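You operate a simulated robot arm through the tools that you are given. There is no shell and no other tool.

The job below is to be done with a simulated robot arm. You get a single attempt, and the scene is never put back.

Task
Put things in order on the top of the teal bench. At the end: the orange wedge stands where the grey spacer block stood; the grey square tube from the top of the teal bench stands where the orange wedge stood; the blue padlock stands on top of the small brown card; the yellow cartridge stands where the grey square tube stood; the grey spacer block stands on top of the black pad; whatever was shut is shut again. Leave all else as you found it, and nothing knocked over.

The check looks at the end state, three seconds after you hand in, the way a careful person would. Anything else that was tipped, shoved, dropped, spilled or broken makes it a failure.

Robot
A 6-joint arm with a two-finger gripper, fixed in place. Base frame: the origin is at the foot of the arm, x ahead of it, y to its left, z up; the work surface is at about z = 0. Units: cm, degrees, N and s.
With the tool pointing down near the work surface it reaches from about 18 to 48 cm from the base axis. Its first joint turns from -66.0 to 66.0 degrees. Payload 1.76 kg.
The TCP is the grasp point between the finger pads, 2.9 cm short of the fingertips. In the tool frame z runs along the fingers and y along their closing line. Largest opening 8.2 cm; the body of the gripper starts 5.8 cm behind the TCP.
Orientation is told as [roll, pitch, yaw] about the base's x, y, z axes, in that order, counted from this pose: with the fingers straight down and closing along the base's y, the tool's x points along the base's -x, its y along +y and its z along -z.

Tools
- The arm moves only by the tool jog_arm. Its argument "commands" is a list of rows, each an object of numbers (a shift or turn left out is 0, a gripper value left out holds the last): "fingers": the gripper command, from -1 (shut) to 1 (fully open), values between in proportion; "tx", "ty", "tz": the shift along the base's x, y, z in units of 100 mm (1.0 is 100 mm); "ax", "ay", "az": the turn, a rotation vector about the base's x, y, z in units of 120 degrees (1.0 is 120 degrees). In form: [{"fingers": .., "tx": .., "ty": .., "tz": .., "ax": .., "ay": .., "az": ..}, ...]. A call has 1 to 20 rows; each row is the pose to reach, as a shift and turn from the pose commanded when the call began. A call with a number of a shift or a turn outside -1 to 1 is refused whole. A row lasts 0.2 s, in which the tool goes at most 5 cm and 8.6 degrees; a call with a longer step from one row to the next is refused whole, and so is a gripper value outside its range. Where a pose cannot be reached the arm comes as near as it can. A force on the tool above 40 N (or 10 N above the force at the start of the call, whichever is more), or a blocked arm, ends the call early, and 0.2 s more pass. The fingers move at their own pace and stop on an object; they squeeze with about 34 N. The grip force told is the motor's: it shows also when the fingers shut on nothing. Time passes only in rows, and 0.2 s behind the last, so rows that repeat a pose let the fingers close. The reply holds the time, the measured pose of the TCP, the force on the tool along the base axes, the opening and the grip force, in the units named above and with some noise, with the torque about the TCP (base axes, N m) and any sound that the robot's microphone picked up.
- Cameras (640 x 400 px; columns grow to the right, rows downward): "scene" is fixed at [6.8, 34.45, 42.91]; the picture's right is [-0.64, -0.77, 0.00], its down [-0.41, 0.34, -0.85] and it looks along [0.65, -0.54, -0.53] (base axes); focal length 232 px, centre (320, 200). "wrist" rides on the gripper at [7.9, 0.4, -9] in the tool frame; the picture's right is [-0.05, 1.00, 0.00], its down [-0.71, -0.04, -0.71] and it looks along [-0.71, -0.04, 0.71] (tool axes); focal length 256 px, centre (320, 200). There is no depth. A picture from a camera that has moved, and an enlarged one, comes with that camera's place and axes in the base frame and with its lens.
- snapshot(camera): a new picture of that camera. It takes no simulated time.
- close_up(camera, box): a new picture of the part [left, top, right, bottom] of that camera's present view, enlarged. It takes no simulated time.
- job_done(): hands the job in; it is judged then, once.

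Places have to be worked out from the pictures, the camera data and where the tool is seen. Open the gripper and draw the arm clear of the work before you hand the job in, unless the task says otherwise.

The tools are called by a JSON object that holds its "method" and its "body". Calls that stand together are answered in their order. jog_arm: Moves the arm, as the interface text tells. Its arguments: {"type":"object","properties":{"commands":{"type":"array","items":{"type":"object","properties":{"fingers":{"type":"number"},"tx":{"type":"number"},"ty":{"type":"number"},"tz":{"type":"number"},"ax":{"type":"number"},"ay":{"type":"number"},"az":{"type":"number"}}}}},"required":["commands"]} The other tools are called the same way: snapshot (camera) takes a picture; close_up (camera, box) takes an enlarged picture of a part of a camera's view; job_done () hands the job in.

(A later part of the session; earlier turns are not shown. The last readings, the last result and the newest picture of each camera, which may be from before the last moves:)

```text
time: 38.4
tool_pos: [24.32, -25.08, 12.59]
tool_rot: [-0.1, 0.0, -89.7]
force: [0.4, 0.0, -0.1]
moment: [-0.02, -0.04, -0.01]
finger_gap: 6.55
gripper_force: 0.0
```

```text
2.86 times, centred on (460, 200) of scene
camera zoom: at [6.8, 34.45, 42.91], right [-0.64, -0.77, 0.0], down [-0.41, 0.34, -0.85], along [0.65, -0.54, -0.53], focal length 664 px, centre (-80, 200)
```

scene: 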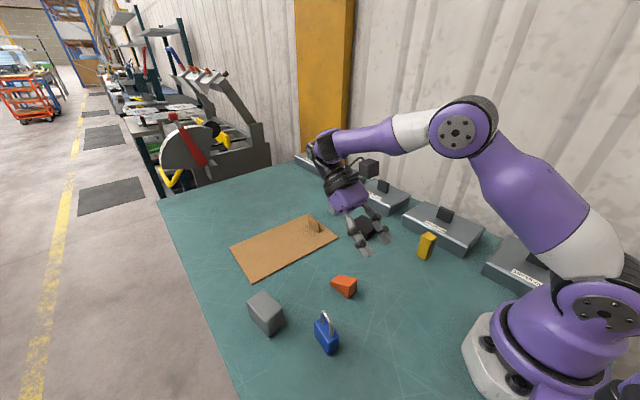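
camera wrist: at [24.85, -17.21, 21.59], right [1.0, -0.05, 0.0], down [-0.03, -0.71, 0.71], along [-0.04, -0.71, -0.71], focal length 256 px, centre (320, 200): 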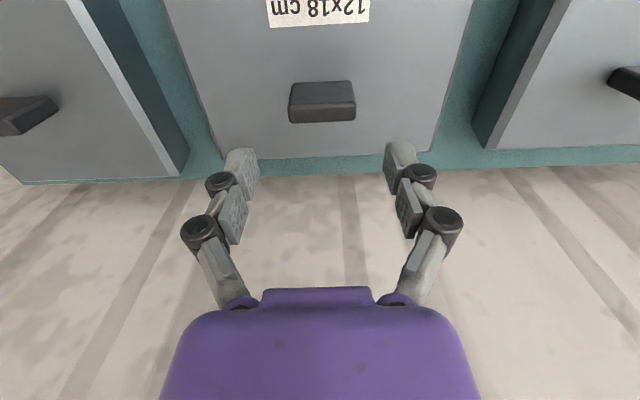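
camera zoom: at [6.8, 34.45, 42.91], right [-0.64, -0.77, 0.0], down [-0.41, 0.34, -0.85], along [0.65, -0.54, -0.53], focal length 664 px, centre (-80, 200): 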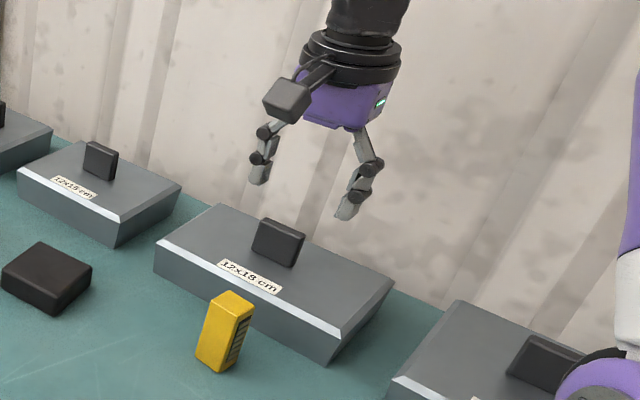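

The tab centre now reads about (24.4, -24.5) with its top at z ≈ 7.2. I shift 0.6 cm towards +y, lower so the tips are just above the case top, and close.

{"method": "jog_arm", "body": {"commands": [{"ty": 0.06, "tz": -0.12}, {"ty": 0.06, "tz": -0.24}, {"ty": 0.06, "tz": -0.36}, {"ty": 0.06, "tz": -0.48}, {"ty": 0.06, "tz": -0.56}, {"ty": 0.06, "tz": -0.56}]}}

{"method": "snapshot", "body": {"camera": "wrist"}}

{"method": "close_up", "body": {"camera": "scene", "box": [390, 130, 530, 270]}}

```text
time: 39.8
tool_pos: [24.34, -24.39, 7.03]
tool_rot: [-0.1, -0.1, -89.8]
force: [0.2, -0.9, 0.2]
moment: [0.02, 0.02, 0.03]
finger_gap: 6.57
gripper_force: 0.0
```

```text
taken
camera wrist: at [24.85, -16.59, 15.92], right [1.0, -0.05, 0.0], down [-0.03, -0.71, 0.71], along [-0.04, -0.71, -0.71], focal length 256 px, centre (320, 200)
```

wrist: 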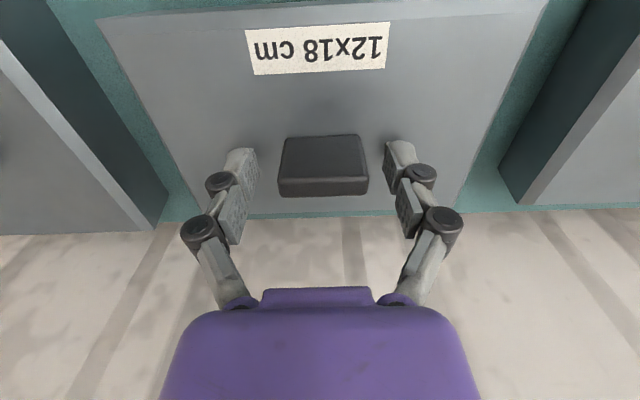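

```text
2.86 times, centred on (460, 200) of scene
camera zoom: at [6.8, 34.45, 42.91], right [-0.64, -0.77, 0.0], down [-0.41, 0.34, -0.85], along [0.65, -0.54, -0.53], focal length 664 px, centre (-80, 200)
```

zoom: 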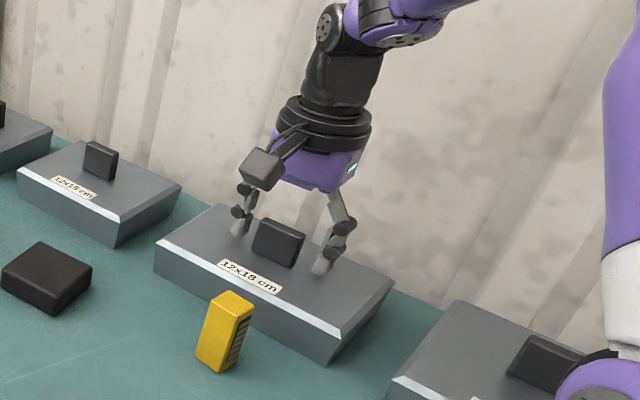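

The fingers straddle the tab symmetrically. I close and then lift gently by about 1 cm, watching the force.

{"method": "jog_arm", "body": {"commands": [{"fingers": -1}, {"fingers": -1}, {"fingers": -1}, {"fingers": -1}]}}

{"method": "jog_arm", "body": {"commands": [{"tz": 0.02}, {"tz": 0.04}, {"tz": 0.06}, {"tz": 0.08}, {"tz": 0.1}, {"tz": 0.1}]}}

{"method": "close_up", "body": {"camera": "scene", "box": [390, 130, 530, 270]}}

{"method": "snapshot", "body": {"camera": "wrist"}}

```text
time: 40.8
tool_pos: [24.39, -24.51, 7.03]
tool_rot: [0.0, -0.1, -89.7]
force: [1.8, -1.3, 12.5]
moment: [-0.01, -0.04, -0.03]
finger_gap: 3.94
gripper_force: 34.0
```

```text
time: 42.2
tool_pos: [24.42, -24.49, 8.05]
tool_rot: [-0.2, 0.0, -89.8]
force: [0.7, -0.6, -2.3]
moment: [0.03, 0.0, 0.01]
finger_gap: 3.96
gripper_force: 33.1
```

```text
2.86 times, centred on (460, 200) of scene
camera zoom: at [6.8, 34.45, 42.91], right [-0.64, -0.77, 0.0], down [-0.41, 0.34, -0.85], along [0.65, -0.54, -0.53], focal length 664 px, centre (-80, 200)
```

zoom: 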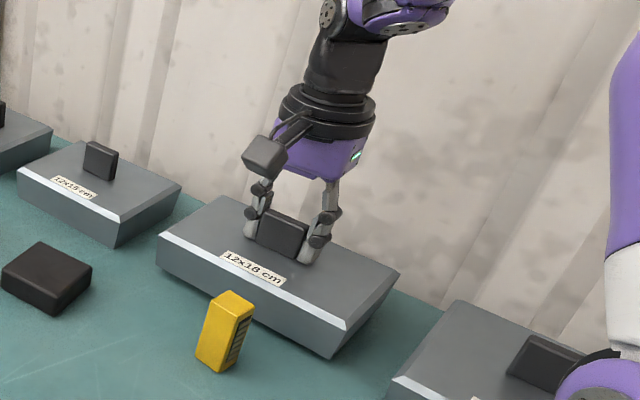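

```text
taken
camera wrist: at [24.92, -16.57, 17.0], right [1.0, -0.05, 0.0], down [-0.03, -0.71, 0.71], along [-0.04, -0.71, -0.71], focal length 256 px, centre (320, 200)
```

wrist: 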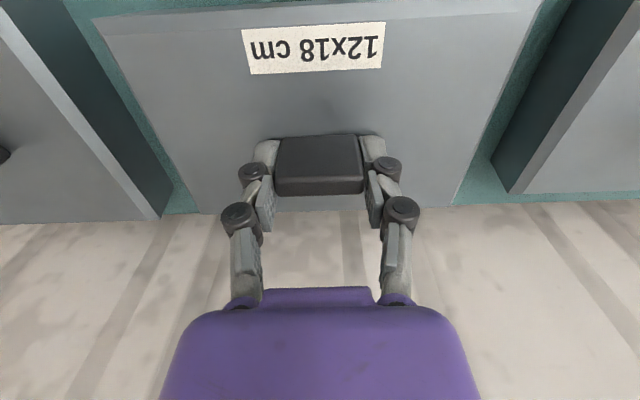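

The whole 12x18 cover lifts with about 2 N weight, so it is a hood with something possibly beneath it. I raise it higher straight up to look underneath.

{"method": "jog_arm", "body": {"commands": [{"tz": 0.08}, {"tz": 0.16}, {"tz": 0.24}, {"tz": 0.32}, {"tz": 0.4}, {"tz": 0.5}, {"tz": 0.6}, {"tz": 0.7}, {"tz": 0.8}, {"tz": 0.9}, {"tz": 0.9}]}}

{"method": "close_up", "body": {"camera": "scene", "box": [380, 110, 540, 270]}}

{"method": "snapshot", "body": {"camera": "wrist"}}

```text
time: 44.6
tool_pos: [24.39, -24.56, 16.87]
tool_rot: [-0.1, -0.2, -89.8]
force: [0.3, -1.2, -2.6]
moment: [-0.02, 0.01, 0.01]
finger_gap: 3.95
gripper_force: 34.0
```

```text
2.50 times, centred on (460, 190) of scene
camera zoom: at [6.8, 34.45, 42.91], right [-0.64, -0.77, 0.0], down [-0.41, 0.34, -0.85], along [0.65, -0.54, -0.53], focal length 580 px, centre (-30, 225)
```

zoom: 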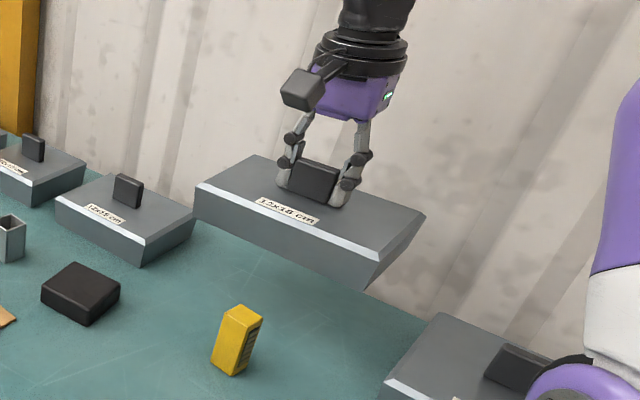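

```text
taken
camera wrist: at [24.93, -16.68, 25.9], right [1.0, -0.05, 0.0], down [-0.03, -0.71, 0.71], along [-0.04, -0.71, -0.71], focal length 256 px, centre (320, 200)
```

wrist: 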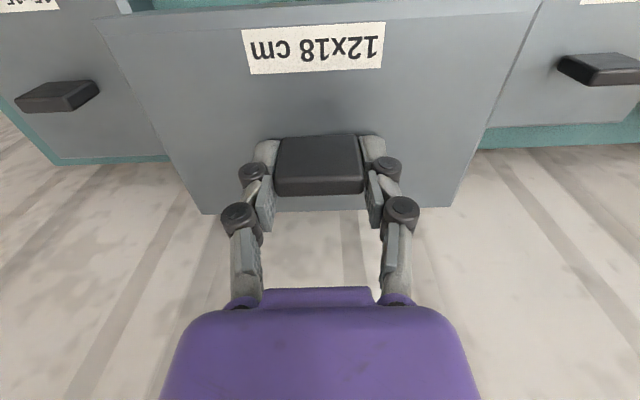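

The front part of the uncovered spot is bare teal. I raise the hood further to see the whole footprint.

{"method": "jog_arm", "body": {"commands": [{"tz": 0.1}, {"tz": 0.2}, {"tz": 0.3}, {"tz": 0.4}, {"tz": 0.5}, {"tz": 0.6}, {"tz": 0.7}, {"tz": 0.8}, {"tz": 0.9}, {"tz": 1.0}, {"tz": 1.0}]}}

{"method": "close_up", "body": {"camera": "scene", "box": [380, 90, 540, 290]}}

{"method": "snapshot", "body": {"camera": "scene"}}

```text
time: 47.0
tool_pos: [24.34, -24.63, 27.12]
tool_rot: [-0.1, -0.1, -89.8]
force: [-0.9, 0.5, -2.3]
moment: [-0.03, 0.03, 0.0]
finger_gap: 3.96
gripper_force: 33.6
```

```text
2.00 times, centred on (460, 190) of scene
camera zoom: at [6.8, 34.45, 42.91], right [-0.64, -0.77, 0.0], down [-0.41, 0.34, -0.85], along [0.65, -0.54, -0.53], focal length 464 px, centre (40, 220)
```

zoom: 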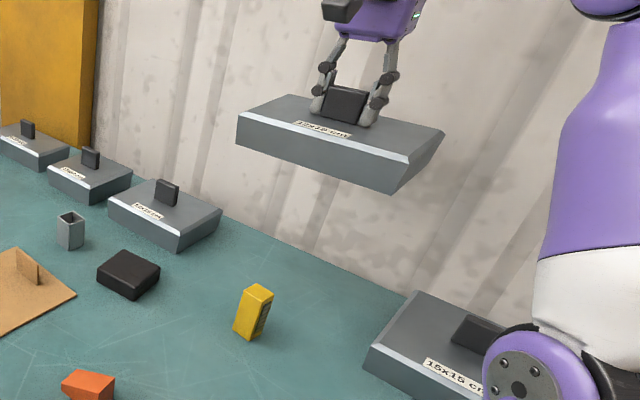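

```text
taken
```

scene: 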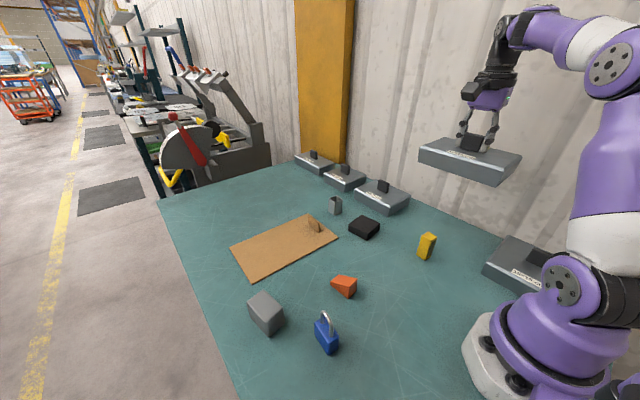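

Nothing is under the 12x18 hood either. I lower it back exactly 20 cm, the amount I raised it, to its old spot.

{"method": "jog_arm", "body": {"commands": [{"tz": -0.1}, {"tz": -0.2}, {"tz": -0.3}, {"tz": -0.4}, {"tz": -0.5}, {"tz": -0.6}, {"tz": -0.7}, {"tz": -0.8}, {"tz": -0.9}, {"tz": -1.0}, {"tz": -1.0}]}}

{"method": "jog_arm", "body": {"commands": [{"tz": -0.1}, {"tz": -0.2}, {"tz": -0.3}, {"tz": -0.4}, {"tz": -0.5}, {"tz": -0.6}, {"tz": -0.7}, {"tz": -0.78}, {"tz": -0.84}, {"tz": -0.9}, {"tz": -0.95}, {"tz": -0.95}]}}

{"method": "close_up", "body": {"camera": "scene", "box": [380, 190, 560, 302]}}

```text
time: 49.4
tool_pos: [24.46, -24.18, 16.94]
tool_rot: [-0.1, -0.2, -89.8]
force: [-0.2, -0.5, -3.3]
moment: [-0.01, 0.0, 0.01]
finger_gap: 3.95
gripper_force: 34.2
```

```text
time: 52.0
tool_pos: [24.45, -24.48, 7.62]
tool_rot: [-0.2, 0.0, -89.8]
force: [0.4, -0.4, -2.8]
moment: [0.0, -0.03, 0.0]
finger_gap: 3.96
gripper_force: 33.6
```

```text
3.56 times, centred on (470, 246) of scene
camera zoom: at [6.8, 34.45, 42.91], right [-0.64, -0.77, 0.0], down [-0.41, 0.34, -0.85], along [0.65, -0.54, -0.53], focal length 826 px, centre (-213, 36)
```

zoom: 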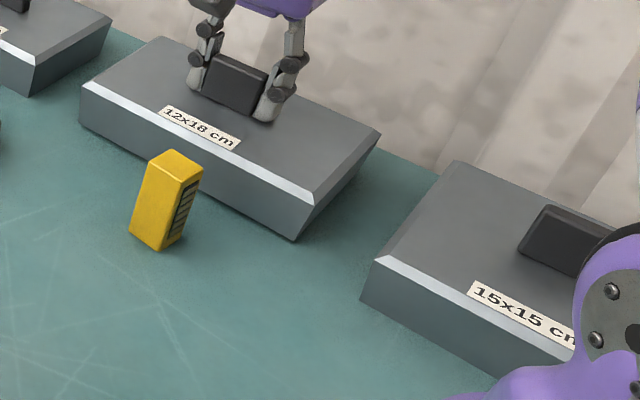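

The hood is about half a centimetre above its spot. I lower a little more and compare with the original picture before releasing.

{"method": "jog_arm", "body": {"commands": [{"tz": -0.02}, {"tz": -0.04}, {"tz": -0.04}]}}

{"method": "close_up", "body": {"camera": "scene", "box": [380, 190, 560, 302]}}

```text
time: 52.8
tool_pos: [24.33, -24.62, 7.12]
tool_rot: [-0.1, -0.2, -89.7]
force: [0.2, -0.2, -2.2]
moment: [-0.01, 0.02, 0.01]
finger_gap: 3.96
gripper_force: 34.1
```

```text
3.56 times, centred on (470, 246) of scene
camera zoom: at [6.8, 34.45, 42.91], right [-0.64, -0.77, 0.0], down [-0.41, 0.34, -0.85], along [0.65, -0.54, -0.53], focal length 826 px, centre (-213, 36)
```

zoom: 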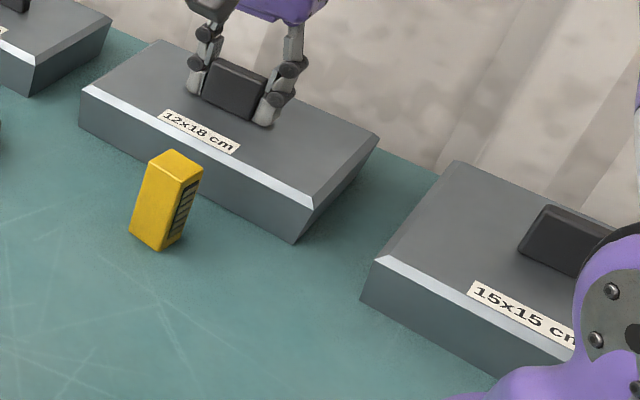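

It is within about 1–1.5 mm of the original; I nudge +1 mm in x and y, set it down and open the fingers.

{"method": "jog_arm", "body": {"commands": [{"tx": 0.01, "ty": 0.012}, {"tx": 0.01, "ty": 0.012, "tz": -0.01}, {"tx": 0.01, "ty": 0.012, "tz": -0.01}, {"tx": 0.01, "ty": 0.012, "tz": -0.01, "fingers": 0.2}, {"tx": 0.01, "ty": 0.012, "tz": -0.01, "fingers": 0.6}, {"tx": 0.01, "ty": 0.012, "tz": -0.01, "fingers": 0.6}]}}

{"method": "close_up", "body": {"camera": "scene", "box": [380, 190, 560, 302]}}

```text
time: 54.2
tool_pos: [24.4, -24.35, 7.05]
tool_rot: [-0.1, -0.1, -89.9]
force: [-1.6, 0.4, -0.4]
moment: [-0.03, -0.01, 0.03]
finger_gap: 6.59
gripper_force: 0.1
```

```text
3.56 times, centred on (470, 246) of scene
camera zoom: at [6.8, 34.45, 42.91], right [-0.64, -0.77, 0.0], down [-0.41, 0.34, -0.85], along [0.65, -0.54, -0.53], focal length 826 px, centre (-213, 36)
```

zoom: 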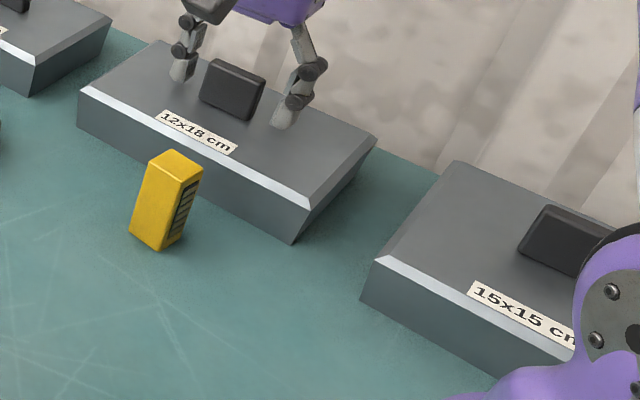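

The 12x18 hood matches its original picture exactly. I rise clear of the tab and zoom at the other hoods for hints.

{"method": "jog_arm", "body": {"commands": [{"tz": 0.15}, {"tz": 0.3}, {"tz": 0.45}, {"tz": 0.6, "ty": 0.1}, {"tz": 0.8, "ty": 0.3}, {"tz": 0.9, "ty": 0.5}, {"tz": 0.9, "ty": 0.6}]}}

{"method": "close_up", "body": {"camera": "scene", "box": [345, 165, 425, 225]}}

{"method": "close_up", "body": {"camera": "scene", "box": [285, 140, 375, 200]}}

{"method": "close_up", "body": {"camera": "scene", "box": [340, 200, 400, 245]}}

```text
time: 55.8
tool_pos: [24.53, -18.38, 15.98]
tool_rot: [-0.1, -0.1, -89.8]
force: [0.5, -0.4, -0.1]
moment: [0.02, 0.0, -0.02]
finger_gap: 6.58
gripper_force: 0.0
```

```text
6.67 times, centred on (385, 195) of scene
camera zoom: at [6.8, 34.45, 42.91], right [-0.64, -0.77, 0.0], down [-0.41, 0.34, -0.85], along [0.65, -0.54, -0.53], focal length 1548 px, centre (-113, 233)
```

zoom: 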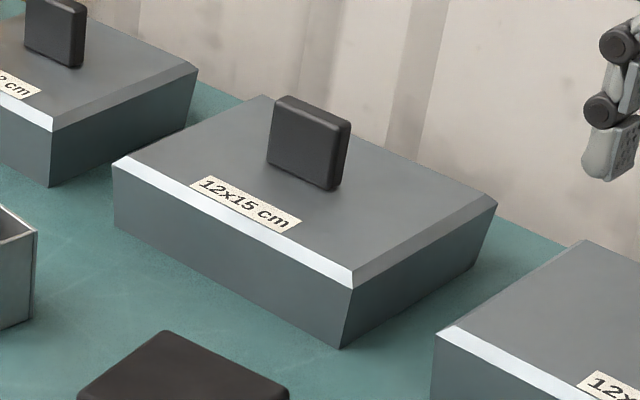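

```text
6.67 times, centred on (330, 170) of scene
camera zoom: at [6.8, 34.45, 42.91], right [-0.64, -0.77, 0.0], down [-0.41, 0.34, -0.85], along [0.65, -0.54, -0.53], focal length 1548 px, centre (253, 400)
```

zoom: 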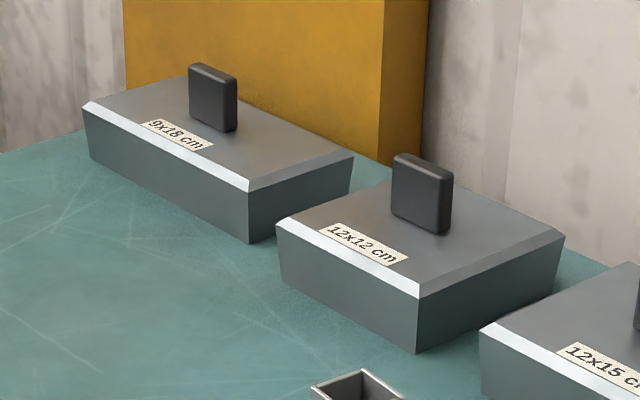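

```text
8.89 times, centred on (370, 222) of scene
camera zoom: at [6.8, 34.45, 42.91], right [-0.64, -0.77, 0.0], down [-0.41, 0.34, -0.85], along [0.65, -0.54, -0.53], focal length 2064 px, centre (-124, 0)
```

zoom: 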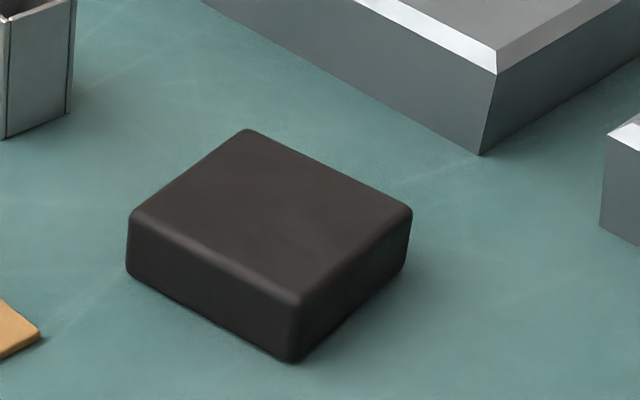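

The other hoods look alike; 12x15 (tab centre about (45.5, -24.6)) is the only other one plausibly in reach, using an outward-tilted tool. I turn back to yaw 0, tilt about 25° outwards and approach it high.

{"method": "jog_arm", "body": {"commands": [{"az": 0.07, "tz": 0.1, "fingers": -0.2}, {"az": 0.14, "tz": 0.2}, {"az": 0.21, "tx": 0.1, "tz": 0.2}, {"az": 0.28, "tx": 0.2, "tz": 0.2}, {"az": 0.35, "tx": 0.3, "tz": 0.2}, {"az": 0.42, "tx": 0.4, "tz": 0.2}, {"az": 0.49, "tx": 0.5, "tz": 0.2}, {"az": 0.56, "tx": 0.6, "tz": 0.2}, {"az": 0.63, "tx": 0.7, "tz": 0.2}, {"az": 0.7, "tx": 0.8, "tz": 0.2}, {"az": 0.748, "tx": 0.9, "tz": 0.2}, {"az": 0.748, "tx": 0.9, "tz": 0.2}]}}

{"method": "jog_arm", "body": {"commands": [{"ay": -0.07, "ty": -0.1}, {"ay": -0.14, "ty": -0.2, "tx": 0.1}, {"ay": -0.208, "ty": -0.4, "tx": 0.3, "tz": -0.1}, {"ay": -0.208, "ty": -0.62, "tx": 0.5, "tz": -0.2}, {"ay": -0.208, "ty": -0.62, "tx": 0.6, "tz": -0.3}, {"ay": -0.208, "ty": -0.62, "tx": 0.7, "tz": -0.4}, {"ay": -0.208, "ty": -0.62, "tx": 0.7, "tz": -0.4}]}}

{"method": "snapshot", "body": {"camera": "wrist"}}

{"method": "snapshot", "body": {"camera": "scene"}}

```text
time: 58.4
tool_pos: [33.48, -18.44, 18.04]
tool_rot: [-0.1, -0.1, 0.1]
force: [0.0, 0.2, 0.1]
moment: [0.0, 0.0, -0.01]
finger_gap: 3.27
gripper_force: 0.0
```

```text
time: 60.0
tool_pos: [40.42, -24.53, 14.12]
tool_rot: [-0.1, -25.0, 0.0]
force: [-0.1, 0.2, 0.0]
moment: [0.02, 0.01, -0.03]
finger_gap: 3.27
gripper_force: 0.1
```

```text
taken
camera wrist: at [29.5, -24.21, 18.84], right [0.05, 1.0, 0.02], down [0.34, -0.04, 0.94], along [0.94, -0.04, -0.34], focal length 256 px, centre (320, 200)
```

wrist: 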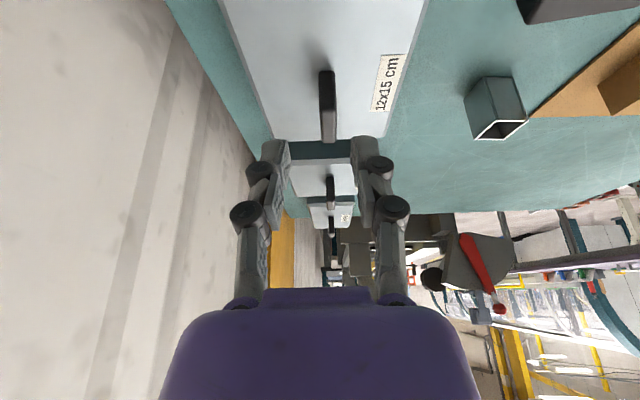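

```text
taken
```

scene: 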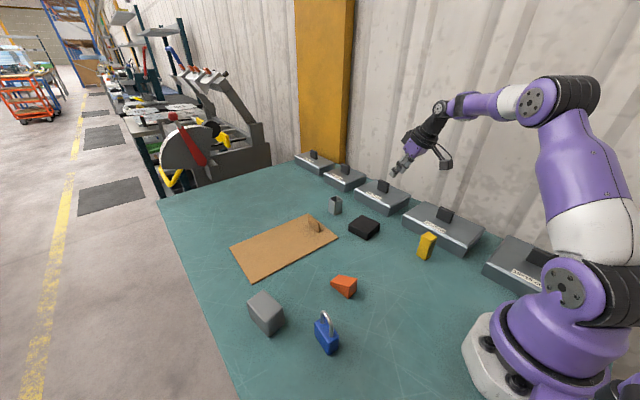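

The tilted pose works and the 12x15 tab sits between the fingers. I zoom in to measure it.

{"method": "close_up", "body": {"camera": "wrist", "box": [220, 0, 440, 160]}}

```text
2.50 times, centred on (330, 80) of wrist
camera zoom: at [29.5, -24.21, 18.84], right [0.05, 1.0, 0.02], down [0.34, -0.04, 0.94], along [0.94, -0.04, -0.34], focal length 640 px, centre (295, 500)
```

zoom: 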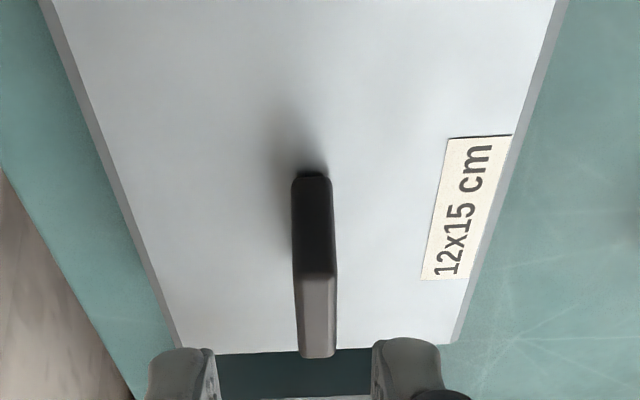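

The tab is at x 43.8–47.8, y ≈ -24.1, top z ≈ 7.2. I move over it and descend, checking that the arm really reaches.

{"method": "jog_arm", "body": {"commands": [{"tx": 0.15, "ty": 0.04}, {"tx": 0.3, "ty": 0.04, "tz": -0.05}, {"tx": 0.45, "ty": 0.04, "tz": -0.15}, {"tx": 0.5, "ty": 0.04, "tz": -0.25}, {"tx": 0.5, "ty": 0.04, "tz": -0.35}, {"tx": 0.5, "ty": 0.04, "tz": -0.35}]}}

{"method": "snapshot", "body": {"camera": "wrist"}}

{"method": "close_up", "body": {"camera": "scene", "box": [320, 120, 460, 240]}}

```text
time: 61.4
tool_pos: [45.43, -23.98, 10.54]
tool_rot: [-0.1, -25.1, 0.0]
force: [-0.7, 0.2, 0.0]
moment: [0.02, 0.01, 0.02]
finger_gap: 3.27
gripper_force: 0.1
```

```text
taken
camera wrist: at [34.54, -23.71, 15.31], right [0.05, 1.0, 0.02], down [0.34, -0.04, 0.94], along [0.94, -0.04, -0.34], focal length 256 px, centre (320, 200)
```

wrist: 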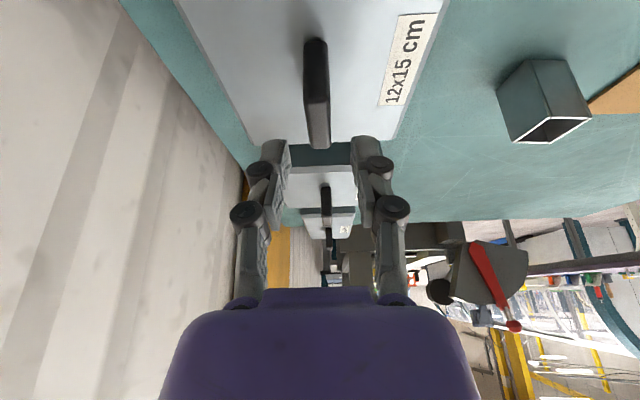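

```text
3.33 times, centred on (390, 180) of scene
camera zoom: at [6.8, 34.45, 42.91], right [-0.64, -0.77, 0.0], down [-0.41, 0.34, -0.85], along [0.65, -0.54, -0.53], focal length 774 px, centre (87, 267)
```

zoom: 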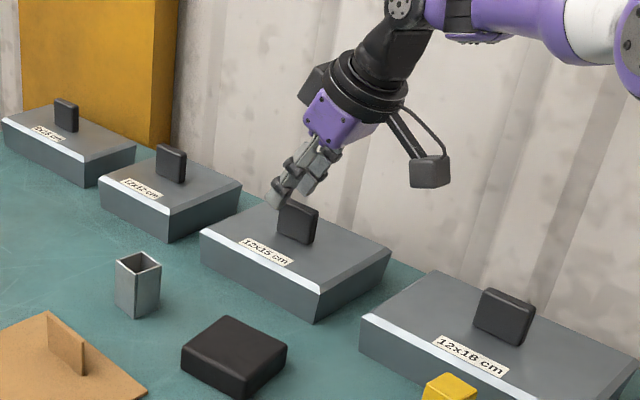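

The tab is centred between the fingers (y ≈ -24.1). I descend 3.4 cm and grip.

{"method": "jog_arm", "body": {"commands": [{"tz": -0.1, "ty": -0.01, "tx": 0.02}, {"tz": -0.2, "ty": -0.01, "tx": 0.02}, {"tz": -0.3, "ty": -0.01, "tx": 0.02}, {"tz": -0.33, "ty": -0.01, "tx": 0.02}, {"tz": -0.33, "ty": -0.01, "tx": 0.02}]}}

{"method": "jog_arm", "body": {"commands": [{"fingers": -1}, {"fingers": -1}, {"fingers": -1}]}}

{"method": "snapshot", "body": {"camera": "wrist"}}

{"method": "close_up", "body": {"camera": "scene", "box": [320, 120, 460, 240]}}

```text
time: 62.6
tool_pos: [45.6, -24.19, 7.25]
tool_rot: [-0.1, -25.0, 0.0]
force: [-0.1, 0.0, -0.4]
moment: [0.02, -0.07, 0.02]
finger_gap: 3.27
gripper_force: 0.1
```

```text
time: 63.4
tool_pos: [45.61, -24.28, 7.39]
tool_rot: [-0.1, -25.2, 0.0]
force: [1.7, -1.5, 2.7]
moment: [0.02, -0.12, -0.03]
finger_gap: 1.12
gripper_force: 34.4
```

```text
taken
camera wrist: at [34.77, -23.85, 12.03], right [0.05, 1.0, 0.02], down [0.34, -0.04, 0.94], along [0.94, -0.04, -0.34], focal length 256 px, centre (320, 200)
```

wrist: 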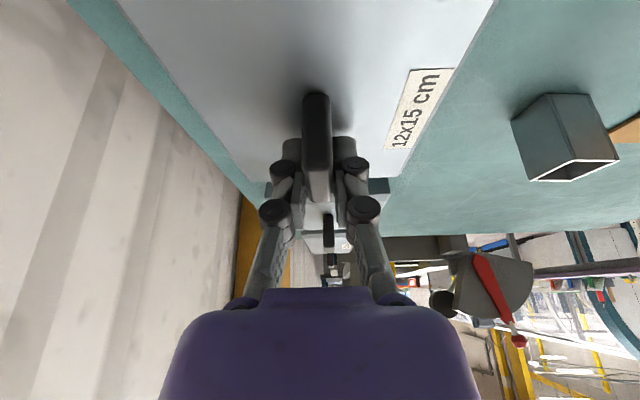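

```text
3.33 times, centred on (390, 180) of scene
camera zoom: at [6.8, 34.45, 42.91], right [-0.64, -0.77, 0.0], down [-0.41, 0.34, -0.85], along [0.65, -0.54, -0.53], focal length 774 px, centre (87, 267)
```

zoom: 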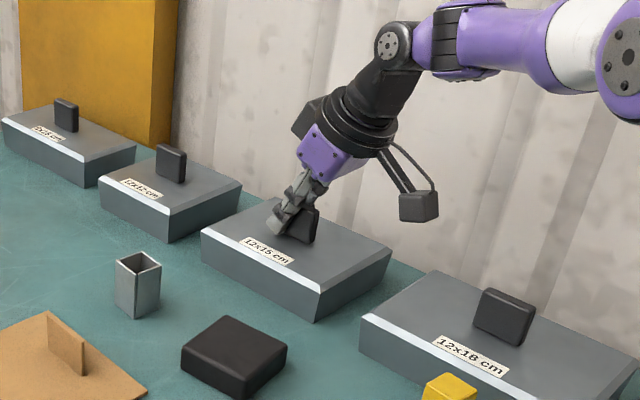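

The tab is held at 1.1 cm width. I lift gently by 1 cm first.

{"method": "jog_arm", "body": {"commands": [{"tz": 0.02}, {"tz": 0.04}, {"tz": 0.06}, {"tz": 0.08}, {"tz": 0.1}, {"tz": 0.1}]}}

{"method": "close_up", "body": {"camera": "scene", "box": [320, 120, 460, 240]}}

```text
time: 64.8
tool_pos: [45.71, -24.18, 8.19]
tool_rot: [0.0, -25.1, 0.0]
force: [0.5, 0.5, -2.7]
moment: [-0.02, -0.02, 0.01]
finger_gap: 1.15
gripper_force: 33.7
```

```text
3.33 times, centred on (390, 180) of scene
camera zoom: at [6.8, 34.45, 42.91], right [-0.64, -0.77, 0.0], down [-0.41, 0.34, -0.85], along [0.65, -0.54, -0.53], focal length 774 px, centre (87, 267)
```

zoom: 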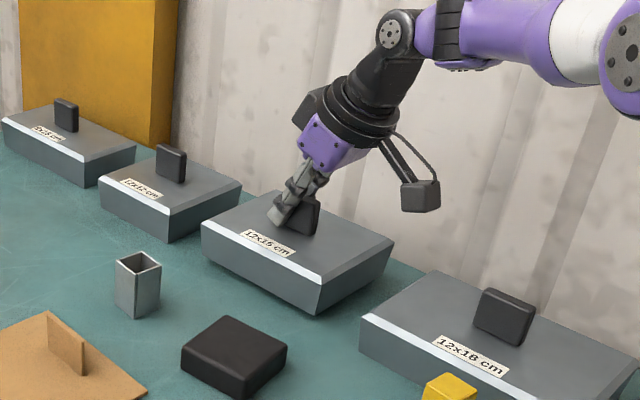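

It lifts evenly at about 2.7 N. I raise it 6 cm more to look underneath.

{"method": "jog_arm", "body": {"commands": [{"tz": 0.06}, {"tz": 0.12}, {"tz": 0.18}, {"tz": 0.24}, {"tz": 0.3}, {"tz": 0.36}, {"tz": 0.42}, {"tz": 0.48}, {"tz": 0.54}, {"tz": 0.6}, {"tz": 0.6}]}}

{"method": "close_up", "body": {"camera": "scene", "box": [320, 120, 460, 240]}}

```text
time: 67.2
tool_pos: [45.62, -24.18, 14.22]
tool_rot: [-0.2, -25.0, 0.1]
force: [-0.1, 0.0, -2.1]
moment: [0.03, -0.03, -0.02]
finger_gap: 1.14
gripper_force: 34.1
```

```text
3.33 times, centred on (390, 180) of scene
camera zoom: at [6.8, 34.45, 42.91], right [-0.64, -0.77, 0.0], down [-0.41, 0.34, -0.85], along [0.65, -0.54, -0.53], focal length 774 px, centre (87, 267)
```

zoom: 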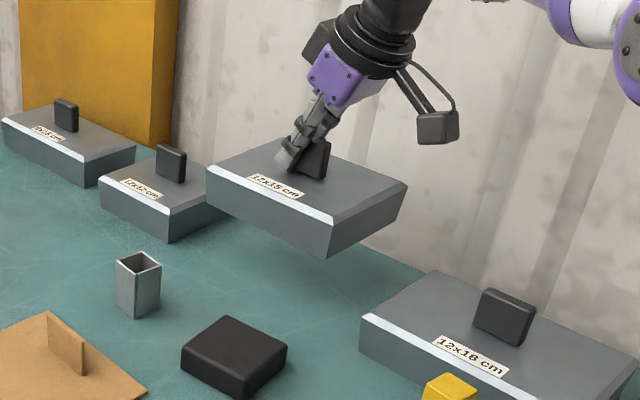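

Only teal is visible beneath so far. I raise it a further 6 cm to see the rear of its footprint.

{"method": "jog_arm", "body": {"commands": [{"tz": 0.08}, {"tz": 0.16}, {"tz": 0.24}, {"tz": 0.32}, {"tz": 0.4}, {"tz": 0.5}, {"tz": 0.6}, {"tz": 0.6}]}}

{"method": "close_up", "body": {"camera": "scene", "box": [320, 120, 460, 240]}}

```text
time: 69.0
tool_pos: [44.48, -24.34, 18.51]
tool_rot: [-0.2, -25.0, 0.0]
force: [-0.6, 0.2, -2.3]
moment: [0.03, 0.0, 0.0]
finger_gap: 1.16
gripper_force: 34.2
out of reach, approached as far as the arm can: row 4, 5, 6, 7, 8
```

```text
3.33 times, centred on (390, 180) of scene
camera zoom: at [6.8, 34.45, 42.91], right [-0.64, -0.77, 0.0], down [-0.41, 0.34, -0.85], along [0.65, -0.54, -0.53], focal length 774 px, centre (87, 267)
```

zoom: 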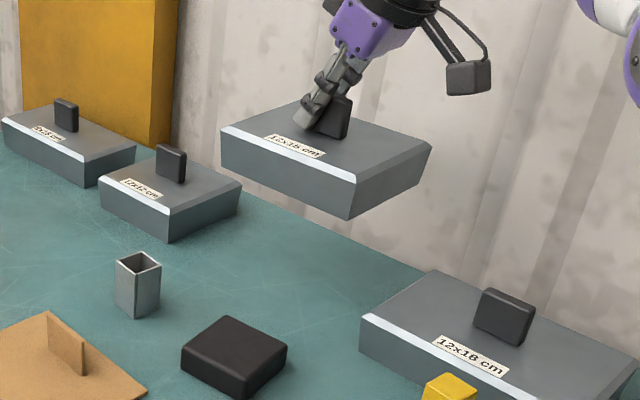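

Nothing is under the 12x15 hood either. I carry it back to where it stood: first down, then out to x 45.6, then down.

{"method": "jog_arm", "body": {"commands": [{"tz": -0.08}, {"tz": -0.16}, {"tz": -0.24}, {"tz": -0.32, "tx": 0.04}, {"tz": -0.4, "tx": 0.08}, {"tz": -0.5, "tx": 0.11}, {"tz": -0.6, "tx": 0.11, "ty": 0.01}, {"tz": -0.7, "tx": 0.11, "ty": 0.01}, {"tz": -0.8, "tx": 0.11, "ty": 0.01}, {"tz": -0.9, "tx": 0.11, "ty": 0.01}, {"tz": -1.0, "tx": 0.11, "ty": 0.01}, {"tz": -1.0, "tx": 0.11, "ty": 0.01}]}}

{"method": "close_up", "body": {"camera": "scene", "box": [280, 140, 440, 240]}}

```text
time: 71.6
tool_pos: [45.83, -24.25, 8.46]
tool_rot: [-0.1, -25.0, 0.0]
force: [0.4, 0.5, -2.1]
moment: [0.02, -0.03, -0.03]
finger_gap: 1.14
gripper_force: 34.3
```

```text
4.00 times, centred on (360, 190) of scene
camera zoom: at [6.8, 34.45, 42.91], right [-0.64, -0.77, 0.0], down [-0.41, 0.34, -0.85], along [0.65, -0.54, -0.53], focal length 929 px, centre (160, 240)
```

zoom: 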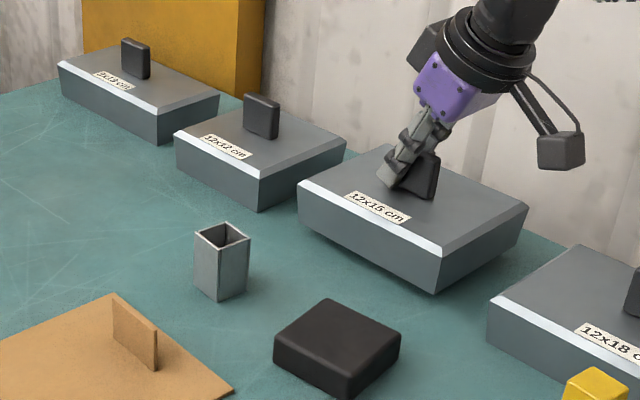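

About 1.1 cm of height remains. I lower most of it and compare with the original view.

{"method": "jog_arm", "body": {"commands": [{"tz": -0.04}, {"tz": -0.08}, {"tz": -0.1}, {"tz": -0.1}]}}

{"method": "close_up", "body": {"camera": "scene", "box": [280, 140, 440, 240]}}

```text
time: 72.6
tool_pos: [45.86, -24.25, 7.47]
tool_rot: [0.0, -25.0, 0.0]
force: [-0.7, 0.7, -2.8]
moment: [-0.01, 0.0, 0.02]
finger_gap: 1.14
gripper_force: 34.1
```

```text
4.00 times, centred on (360, 190) of scene
camera zoom: at [6.8, 34.45, 42.91], right [-0.64, -0.77, 0.0], down [-0.41, 0.34, -0.85], along [0.65, -0.54, -0.53], focal length 929 px, centre (160, 240)
```

zoom: 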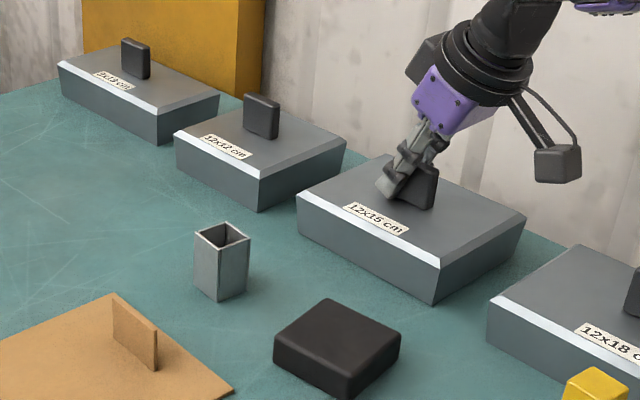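

I compare in the same high zoom that I took before lifting this hood.

{"method": "close_up", "body": {"camera": "scene", "box": [345, 165, 425, 225]}}

```text
6.67 times, centred on (385, 195) of scene
camera zoom: at [6.8, 34.45, 42.91], right [-0.64, -0.77, 0.0], down [-0.41, 0.34, -0.85], along [0.65, -0.54, -0.53], focal length 1548 px, centre (-113, 233)
```

zoom: 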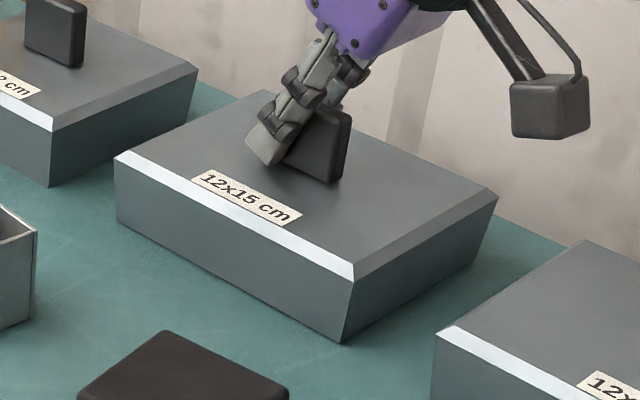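

The hood is only 0.3–0.35 cm too high and otherwise within a millimetre. I set it down and open the fingers.

{"method": "jog_arm", "body": {"commands": [{"tz": -0.015}, {"tz": -0.03}, {"tz": -0.03}, {"tz": -0.03}]}}

{"method": "close_up", "body": {"camera": "scene", "box": [345, 165, 425, 225]}}

```text
time: 73.6
tool_pos: [45.65, -24.36, 7.28]
tool_rot: [0.0, -25.1, 0.0]
force: [-1.5, 1.9, 9.4]
moment: [0.11, 0.76, -0.03]
finger_gap: 1.15
gripper_force: 33.7
```

```text
6.67 times, centred on (385, 195) of scene
camera zoom: at [6.8, 34.45, 42.91], right [-0.64, -0.77, 0.0], down [-0.41, 0.34, -0.85], along [0.65, -0.54, -0.53], focal length 1548 px, centre (-113, 233)
```

zoom: 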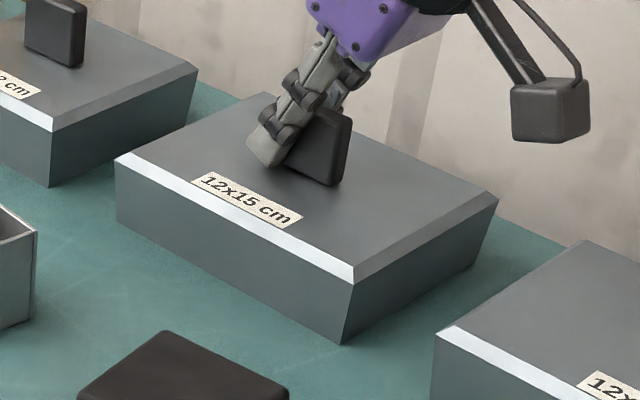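

The force shows it has touched down. I open the fingers and check.

{"method": "jog_arm", "body": {"commands": [{"fingers": -0.8}, {"fingers": -0.6}, {"fingers": -0.3}, {"fingers": -0.2}, {"fingers": -0.2}]}}

{"method": "close_up", "body": {"camera": "scene", "box": [345, 165, 425, 225]}}

```text
time: 74.8
tool_pos: [45.73, -24.34, 7.24]
tool_rot: [0.0, -25.0, 0.0]
force: [0.6, 0.5, 0.6]
moment: [0.0, -0.03, -0.01]
finger_gap: 3.28
gripper_force: 0.2
```

```text
6.67 times, centred on (385, 195) of scene
camera zoom: at [6.8, 34.45, 42.91], right [-0.64, -0.77, 0.0], down [-0.41, 0.34, -0.85], along [0.65, -0.54, -0.53], focal length 1548 px, centre (-113, 233)
```

zoom: 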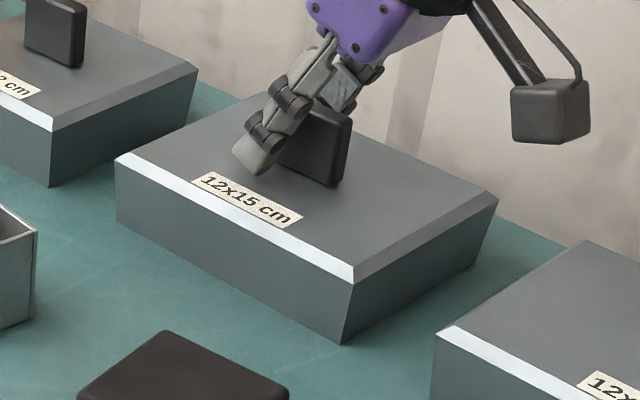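

The hood sits about 2–3 mm too far out (+x, -y). I regrip, raise it slightly, shift it back by that amount, and set it down again.

{"method": "jog_arm", "body": {"commands": [{"fingers": -1}, {"fingers": -1}, {"fingers": -1}, {"tz": 0.03}, {"tz": 0.05}, {"tz": 0.05, "tx": -0.02, "ty": 0.025}, {"tz": 0.05, "tx": -0.02, "ty": 0.025}, {"tz": 0.02, "tx": -0.02, "ty": 0.025}, {"tz": 0.0, "tx": -0.02, "ty": 0.025}, {"tz": 0.0, "tx": -0.02, "ty": 0.025}]}}

{"method": "close_up", "body": {"camera": "scene", "box": [345, 165, 425, 225]}}

```text
time: 77.0
tool_pos: [45.71, -24.09, 7.29]
tool_rot: [-0.2, -25.1, 0.0]
force: [-4.6, 4.0, 12.4]
moment: [0.08, 0.81, -0.02]
finger_gap: 1.15
gripper_force: 33.6
```

```text
6.67 times, centred on (385, 195) of scene
camera zoom: at [6.8, 34.45, 42.91], right [-0.64, -0.77, 0.0], down [-0.41, 0.34, -0.85], along [0.65, -0.54, -0.53], focal length 1548 px, centre (-113, 233)
```

zoom: 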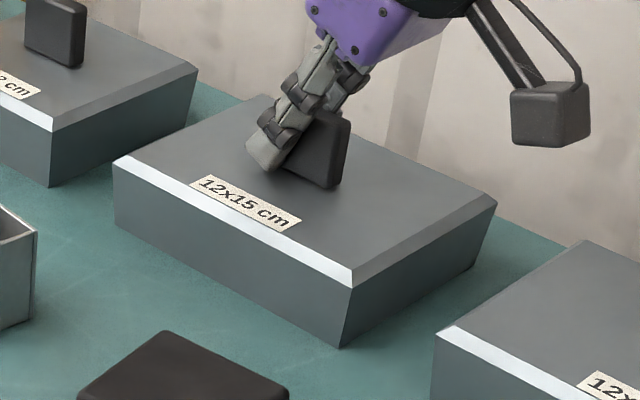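

It matches the original within a pixel. I open and rise straight up away from the tab.

{"method": "jog_arm", "body": {"commands": [{"fingers": -0.6}, {"fingers": -0.2}, {"fingers": -0.2}, {"tz": 0.15}, {"tz": 0.3}, {"tz": 0.45}, {"tz": 0.6, "tx": -0.1}, {"tz": 0.7, "tx": -0.3}, {"tz": 0.8, "tx": -0.5}, {"tz": 0.9, "tx": -0.7}, {"tz": 1.0, "tx": -0.9}, {"tz": 1.0, "tx": -1.0}]}}

{"method": "snapshot", "body": {"camera": "scene"}}

{"method": "close_up", "body": {"camera": "scene", "box": [345, 165, 425, 225]}}

{"method": "snapshot", "body": {"camera": "wrist"}}

```text
time: 79.6
tool_pos: [35.49, -24.15, 17.26]
tool_rot: [-0.2, -25.0, 0.1]
force: [-0.5, -0.3, -0.3]
moment: [-0.02, 0.0, 0.02]
finger_gap: 3.3
gripper_force: 0.0
```

```text
taken
```

scene: 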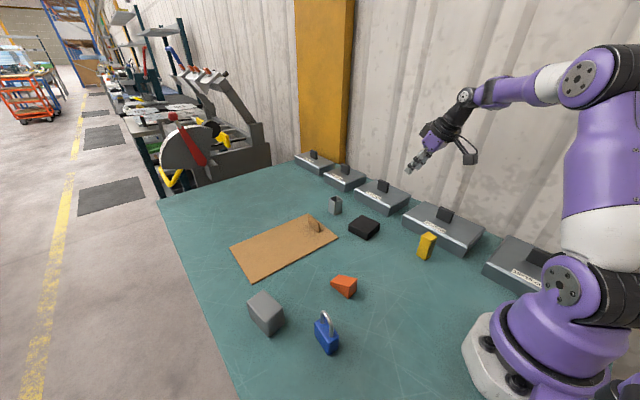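

```text
6.67 times, centred on (385, 195) of scene
camera zoom: at [6.8, 34.45, 42.91], right [-0.64, -0.77, 0.0], down [-0.41, 0.34, -0.85], along [0.65, -0.54, -0.53], focal length 1548 px, centre (-113, 233)
```

zoom: 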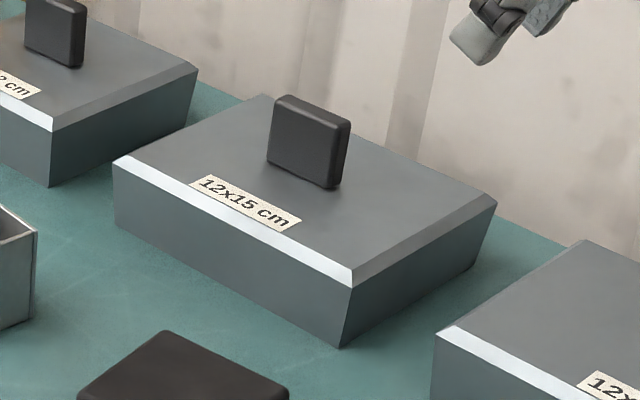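

```text
taken
camera wrist: at [24.65, -23.81, 21.93], right [0.05, 1.0, 0.02], down [0.34, -0.04, 0.94], along [0.94, -0.04, -0.34], focal length 256 px, centre (320, 200)
```

wrist: 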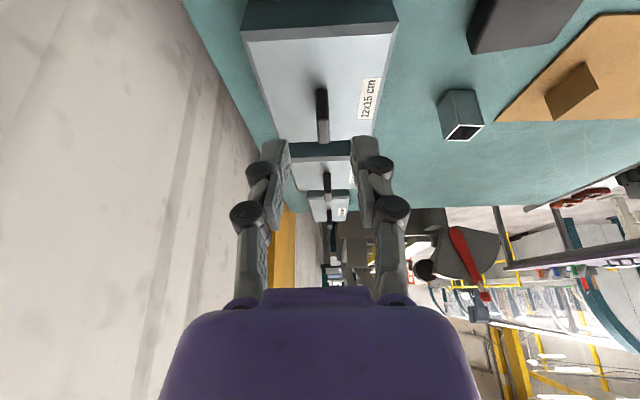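

Both hoods are back exactly as before, and neither hid the card. I straighten the tool and turn the wrist camera back towards the base side to check the parts of the bench not yet seen.

{"method": "jog_arm", "body": {"commands": [{"ay": 0.07, "ty": 0.1, "tz": 0.1}, {"ay": 0.14, "ty": 0.2, "tz": 0.2}, {"ay": 0.208, "ty": 0.4, "tx": -0.1, "tz": 0.3}, {"ay": 0.208, "ty": 0.6, "tx": -0.3, "tz": 0.4}, {"ay": 0.208, "ty": 0.8, "tx": -0.5, "tz": 0.5}, {"ay": 0.208, "ty": 1.0, "tx": -0.7, "tz": 0.6}, {"ay": 0.208, "ty": 1.0, "tx": -0.8, "tz": 0.7}, {"ay": 0.208, "ty": 1.0, "tx": -0.8, "tz": 0.7}]}}

{"method": "jog_arm", "body": {"commands": [{"az": 0.07, "ty": 0.1}, {"az": 0.14, "ty": 0.2}, {"az": 0.21, "ty": 0.3}, {"az": 0.28, "ty": 0.4}, {"az": 0.35, "ty": 0.5}, {"az": 0.42, "ty": 0.6}, {"az": 0.49, "ty": 0.7}, {"az": 0.56, "ty": 0.8}, {"az": 0.63, "ty": 0.9}, {"az": 0.7, "ty": 1.0}, {"az": 0.77, "ty": 1.0}, {"az": 0.84, "ty": 1.0}, {"az": 0.91, "ty": 1.0}, {"az": 0.98, "ty": 1.0}, {"az": 0.98, "ty": 1.0}]}}

{"method": "snapshot", "body": {"camera": "wrist"}}

{"method": "snapshot", "body": {"camera": "scene"}}

```text
time: 81.4
tool_pos: [27.55, -13.83, 24.03]
tool_rot: [-0.1, -0.1, 0.0]
force: [-0.2, -0.1, -0.2]
moment: [0.0, 0.02, 0.01]
finger_gap: 3.26
gripper_force: 0.0
```

```text
time: 84.6
tool_pos: [27.67, -4.11, 24.16]
tool_rot: [-0.1, 0.0, 117.7]
force: [-0.4, 0.1, 0.9]
moment: [-0.03, 0.02, 0.0]
finger_gap: 3.29
gripper_force: 0.1
```

```text
taken
camera wrist: at [30.98, -11.42, 33.17], right [-0.91, -0.42, 0.0], down [-0.3, 0.64, 0.71], along [-0.29, 0.64, -0.71], focal length 256 px, centre (320, 200)
```

wrist: 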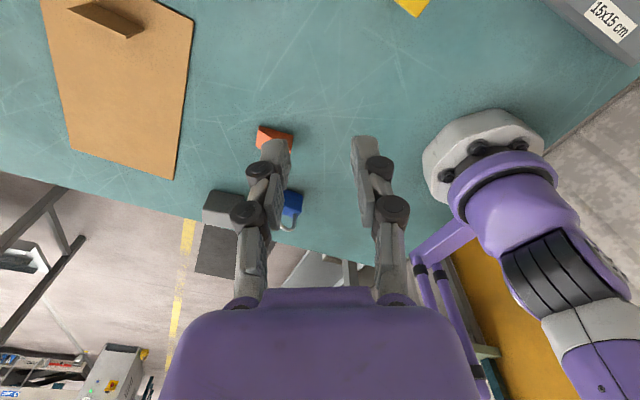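

```text
taken
```

scene: 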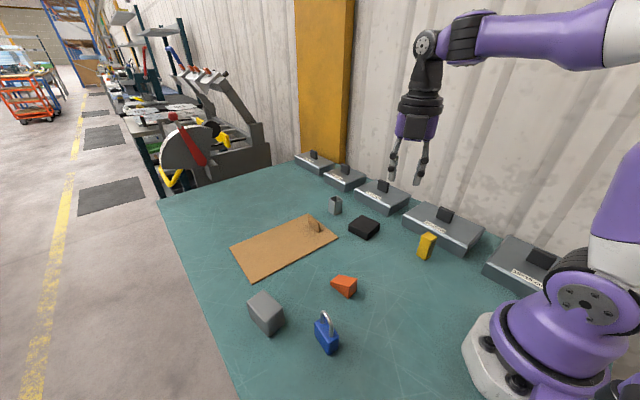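

The bench ends just behind the base and no card lies there. The only other hood within possible reach is 15x15 (tab near (2.7, -25)), which needs a sideways-tilted tool; I turn back to yaw 0 and approach that side high up.

{"method": "jog_arm", "body": {"commands": [{"az": -0.07}, {"az": -0.14}, {"az": -0.21}, {"az": -0.28, "tx": -0.05}, {"az": -0.35, "tx": -0.1}, {"az": -0.42, "tx": -0.15}, {"az": -0.49, "tx": -0.2, "ty": -0.1}, {"az": -0.56, "tx": -0.2, "ty": -0.2}, {"az": -0.63, "tx": -0.2, "ty": -0.3}, {"az": -0.7, "tx": -0.2, "ty": -0.4}, {"az": -0.77, "tx": -0.2, "ty": -0.5}, {"az": -0.84, "tx": -0.2, "ty": -0.6}, {"az": -0.91, "tx": -0.2, "ty": -0.7}, {"az": -0.98, "tx": -0.2, "ty": -0.8}, {"az": -0.98, "tx": -0.2, "ty": -0.9}, {"az": -0.98, "tx": -0.2, "ty": -1.0}, {"az": -0.98, "tx": -0.2, "ty": -1.0}]}}

{"method": "jog_arm", "body": {"commands": [{"ay": 0.07, "tx": -0.1, "ty": -0.1}, {"ay": 0.14, "tx": -0.25, "ty": -0.2}, {"ay": 0.21, "tx": -0.4, "ty": -0.3}, {"ay": 0.24, "tx": -0.55, "ty": -0.4}, {"ay": 0.24, "tx": -0.7, "ty": -0.5}, {"ay": 0.24, "tx": -0.85, "ty": -0.6}, {"ay": 0.24, "tx": -1.0, "ty": -0.7}, {"ay": 0.24, "tx": -1.0, "ty": -0.8}, {"ay": 0.24, "tx": -1.0, "ty": -0.8}]}}

{"method": "snapshot", "body": {"camera": "wrist"}}

{"method": "snapshot", "body": {"camera": "scene"}}

```text
time: 88.2
tool_pos: [25.55, -13.93, 24.2]
tool_rot: [-0.1, -0.1, 0.0]
force: [1.0, 0.6, -0.7]
moment: [-0.02, 0.0, 0.0]
finger_gap: 3.26
gripper_force: 0.0
```

```text
time: 90.2
tool_pos: [15.55, -22.09, 24.31]
tool_rot: [-0.1, 28.8, 0.0]
force: [0.7, -0.9, 0.3]
moment: [-0.01, -0.02, 0.02]
finger_gap: 3.29
gripper_force: 0.1
out of reach, approached as far as the arm can: row 1, 2, 3
```

```text
taken
camera wrist: at [12.96, -21.76, 35.9], right [0.05, 1.0, -0.03], down [0.96, -0.04, 0.28], along [0.28, -0.04, -0.96], focal length 256 px, centre (320, 200)
```

wrist: 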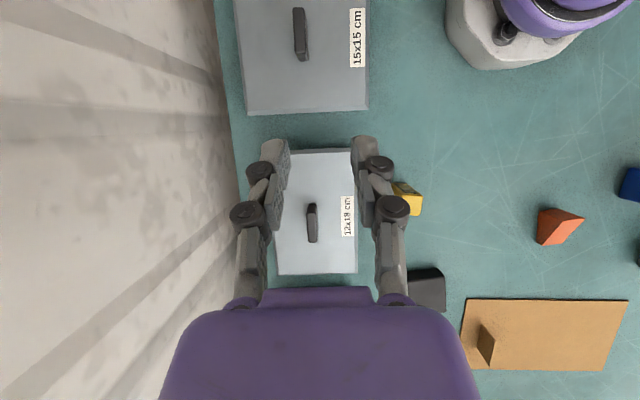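

```text
taken
```

scene: 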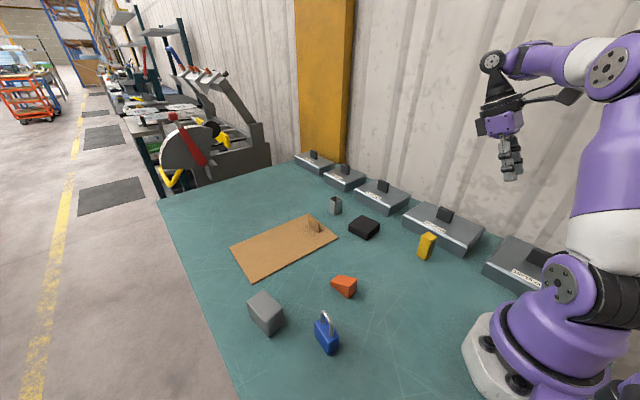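

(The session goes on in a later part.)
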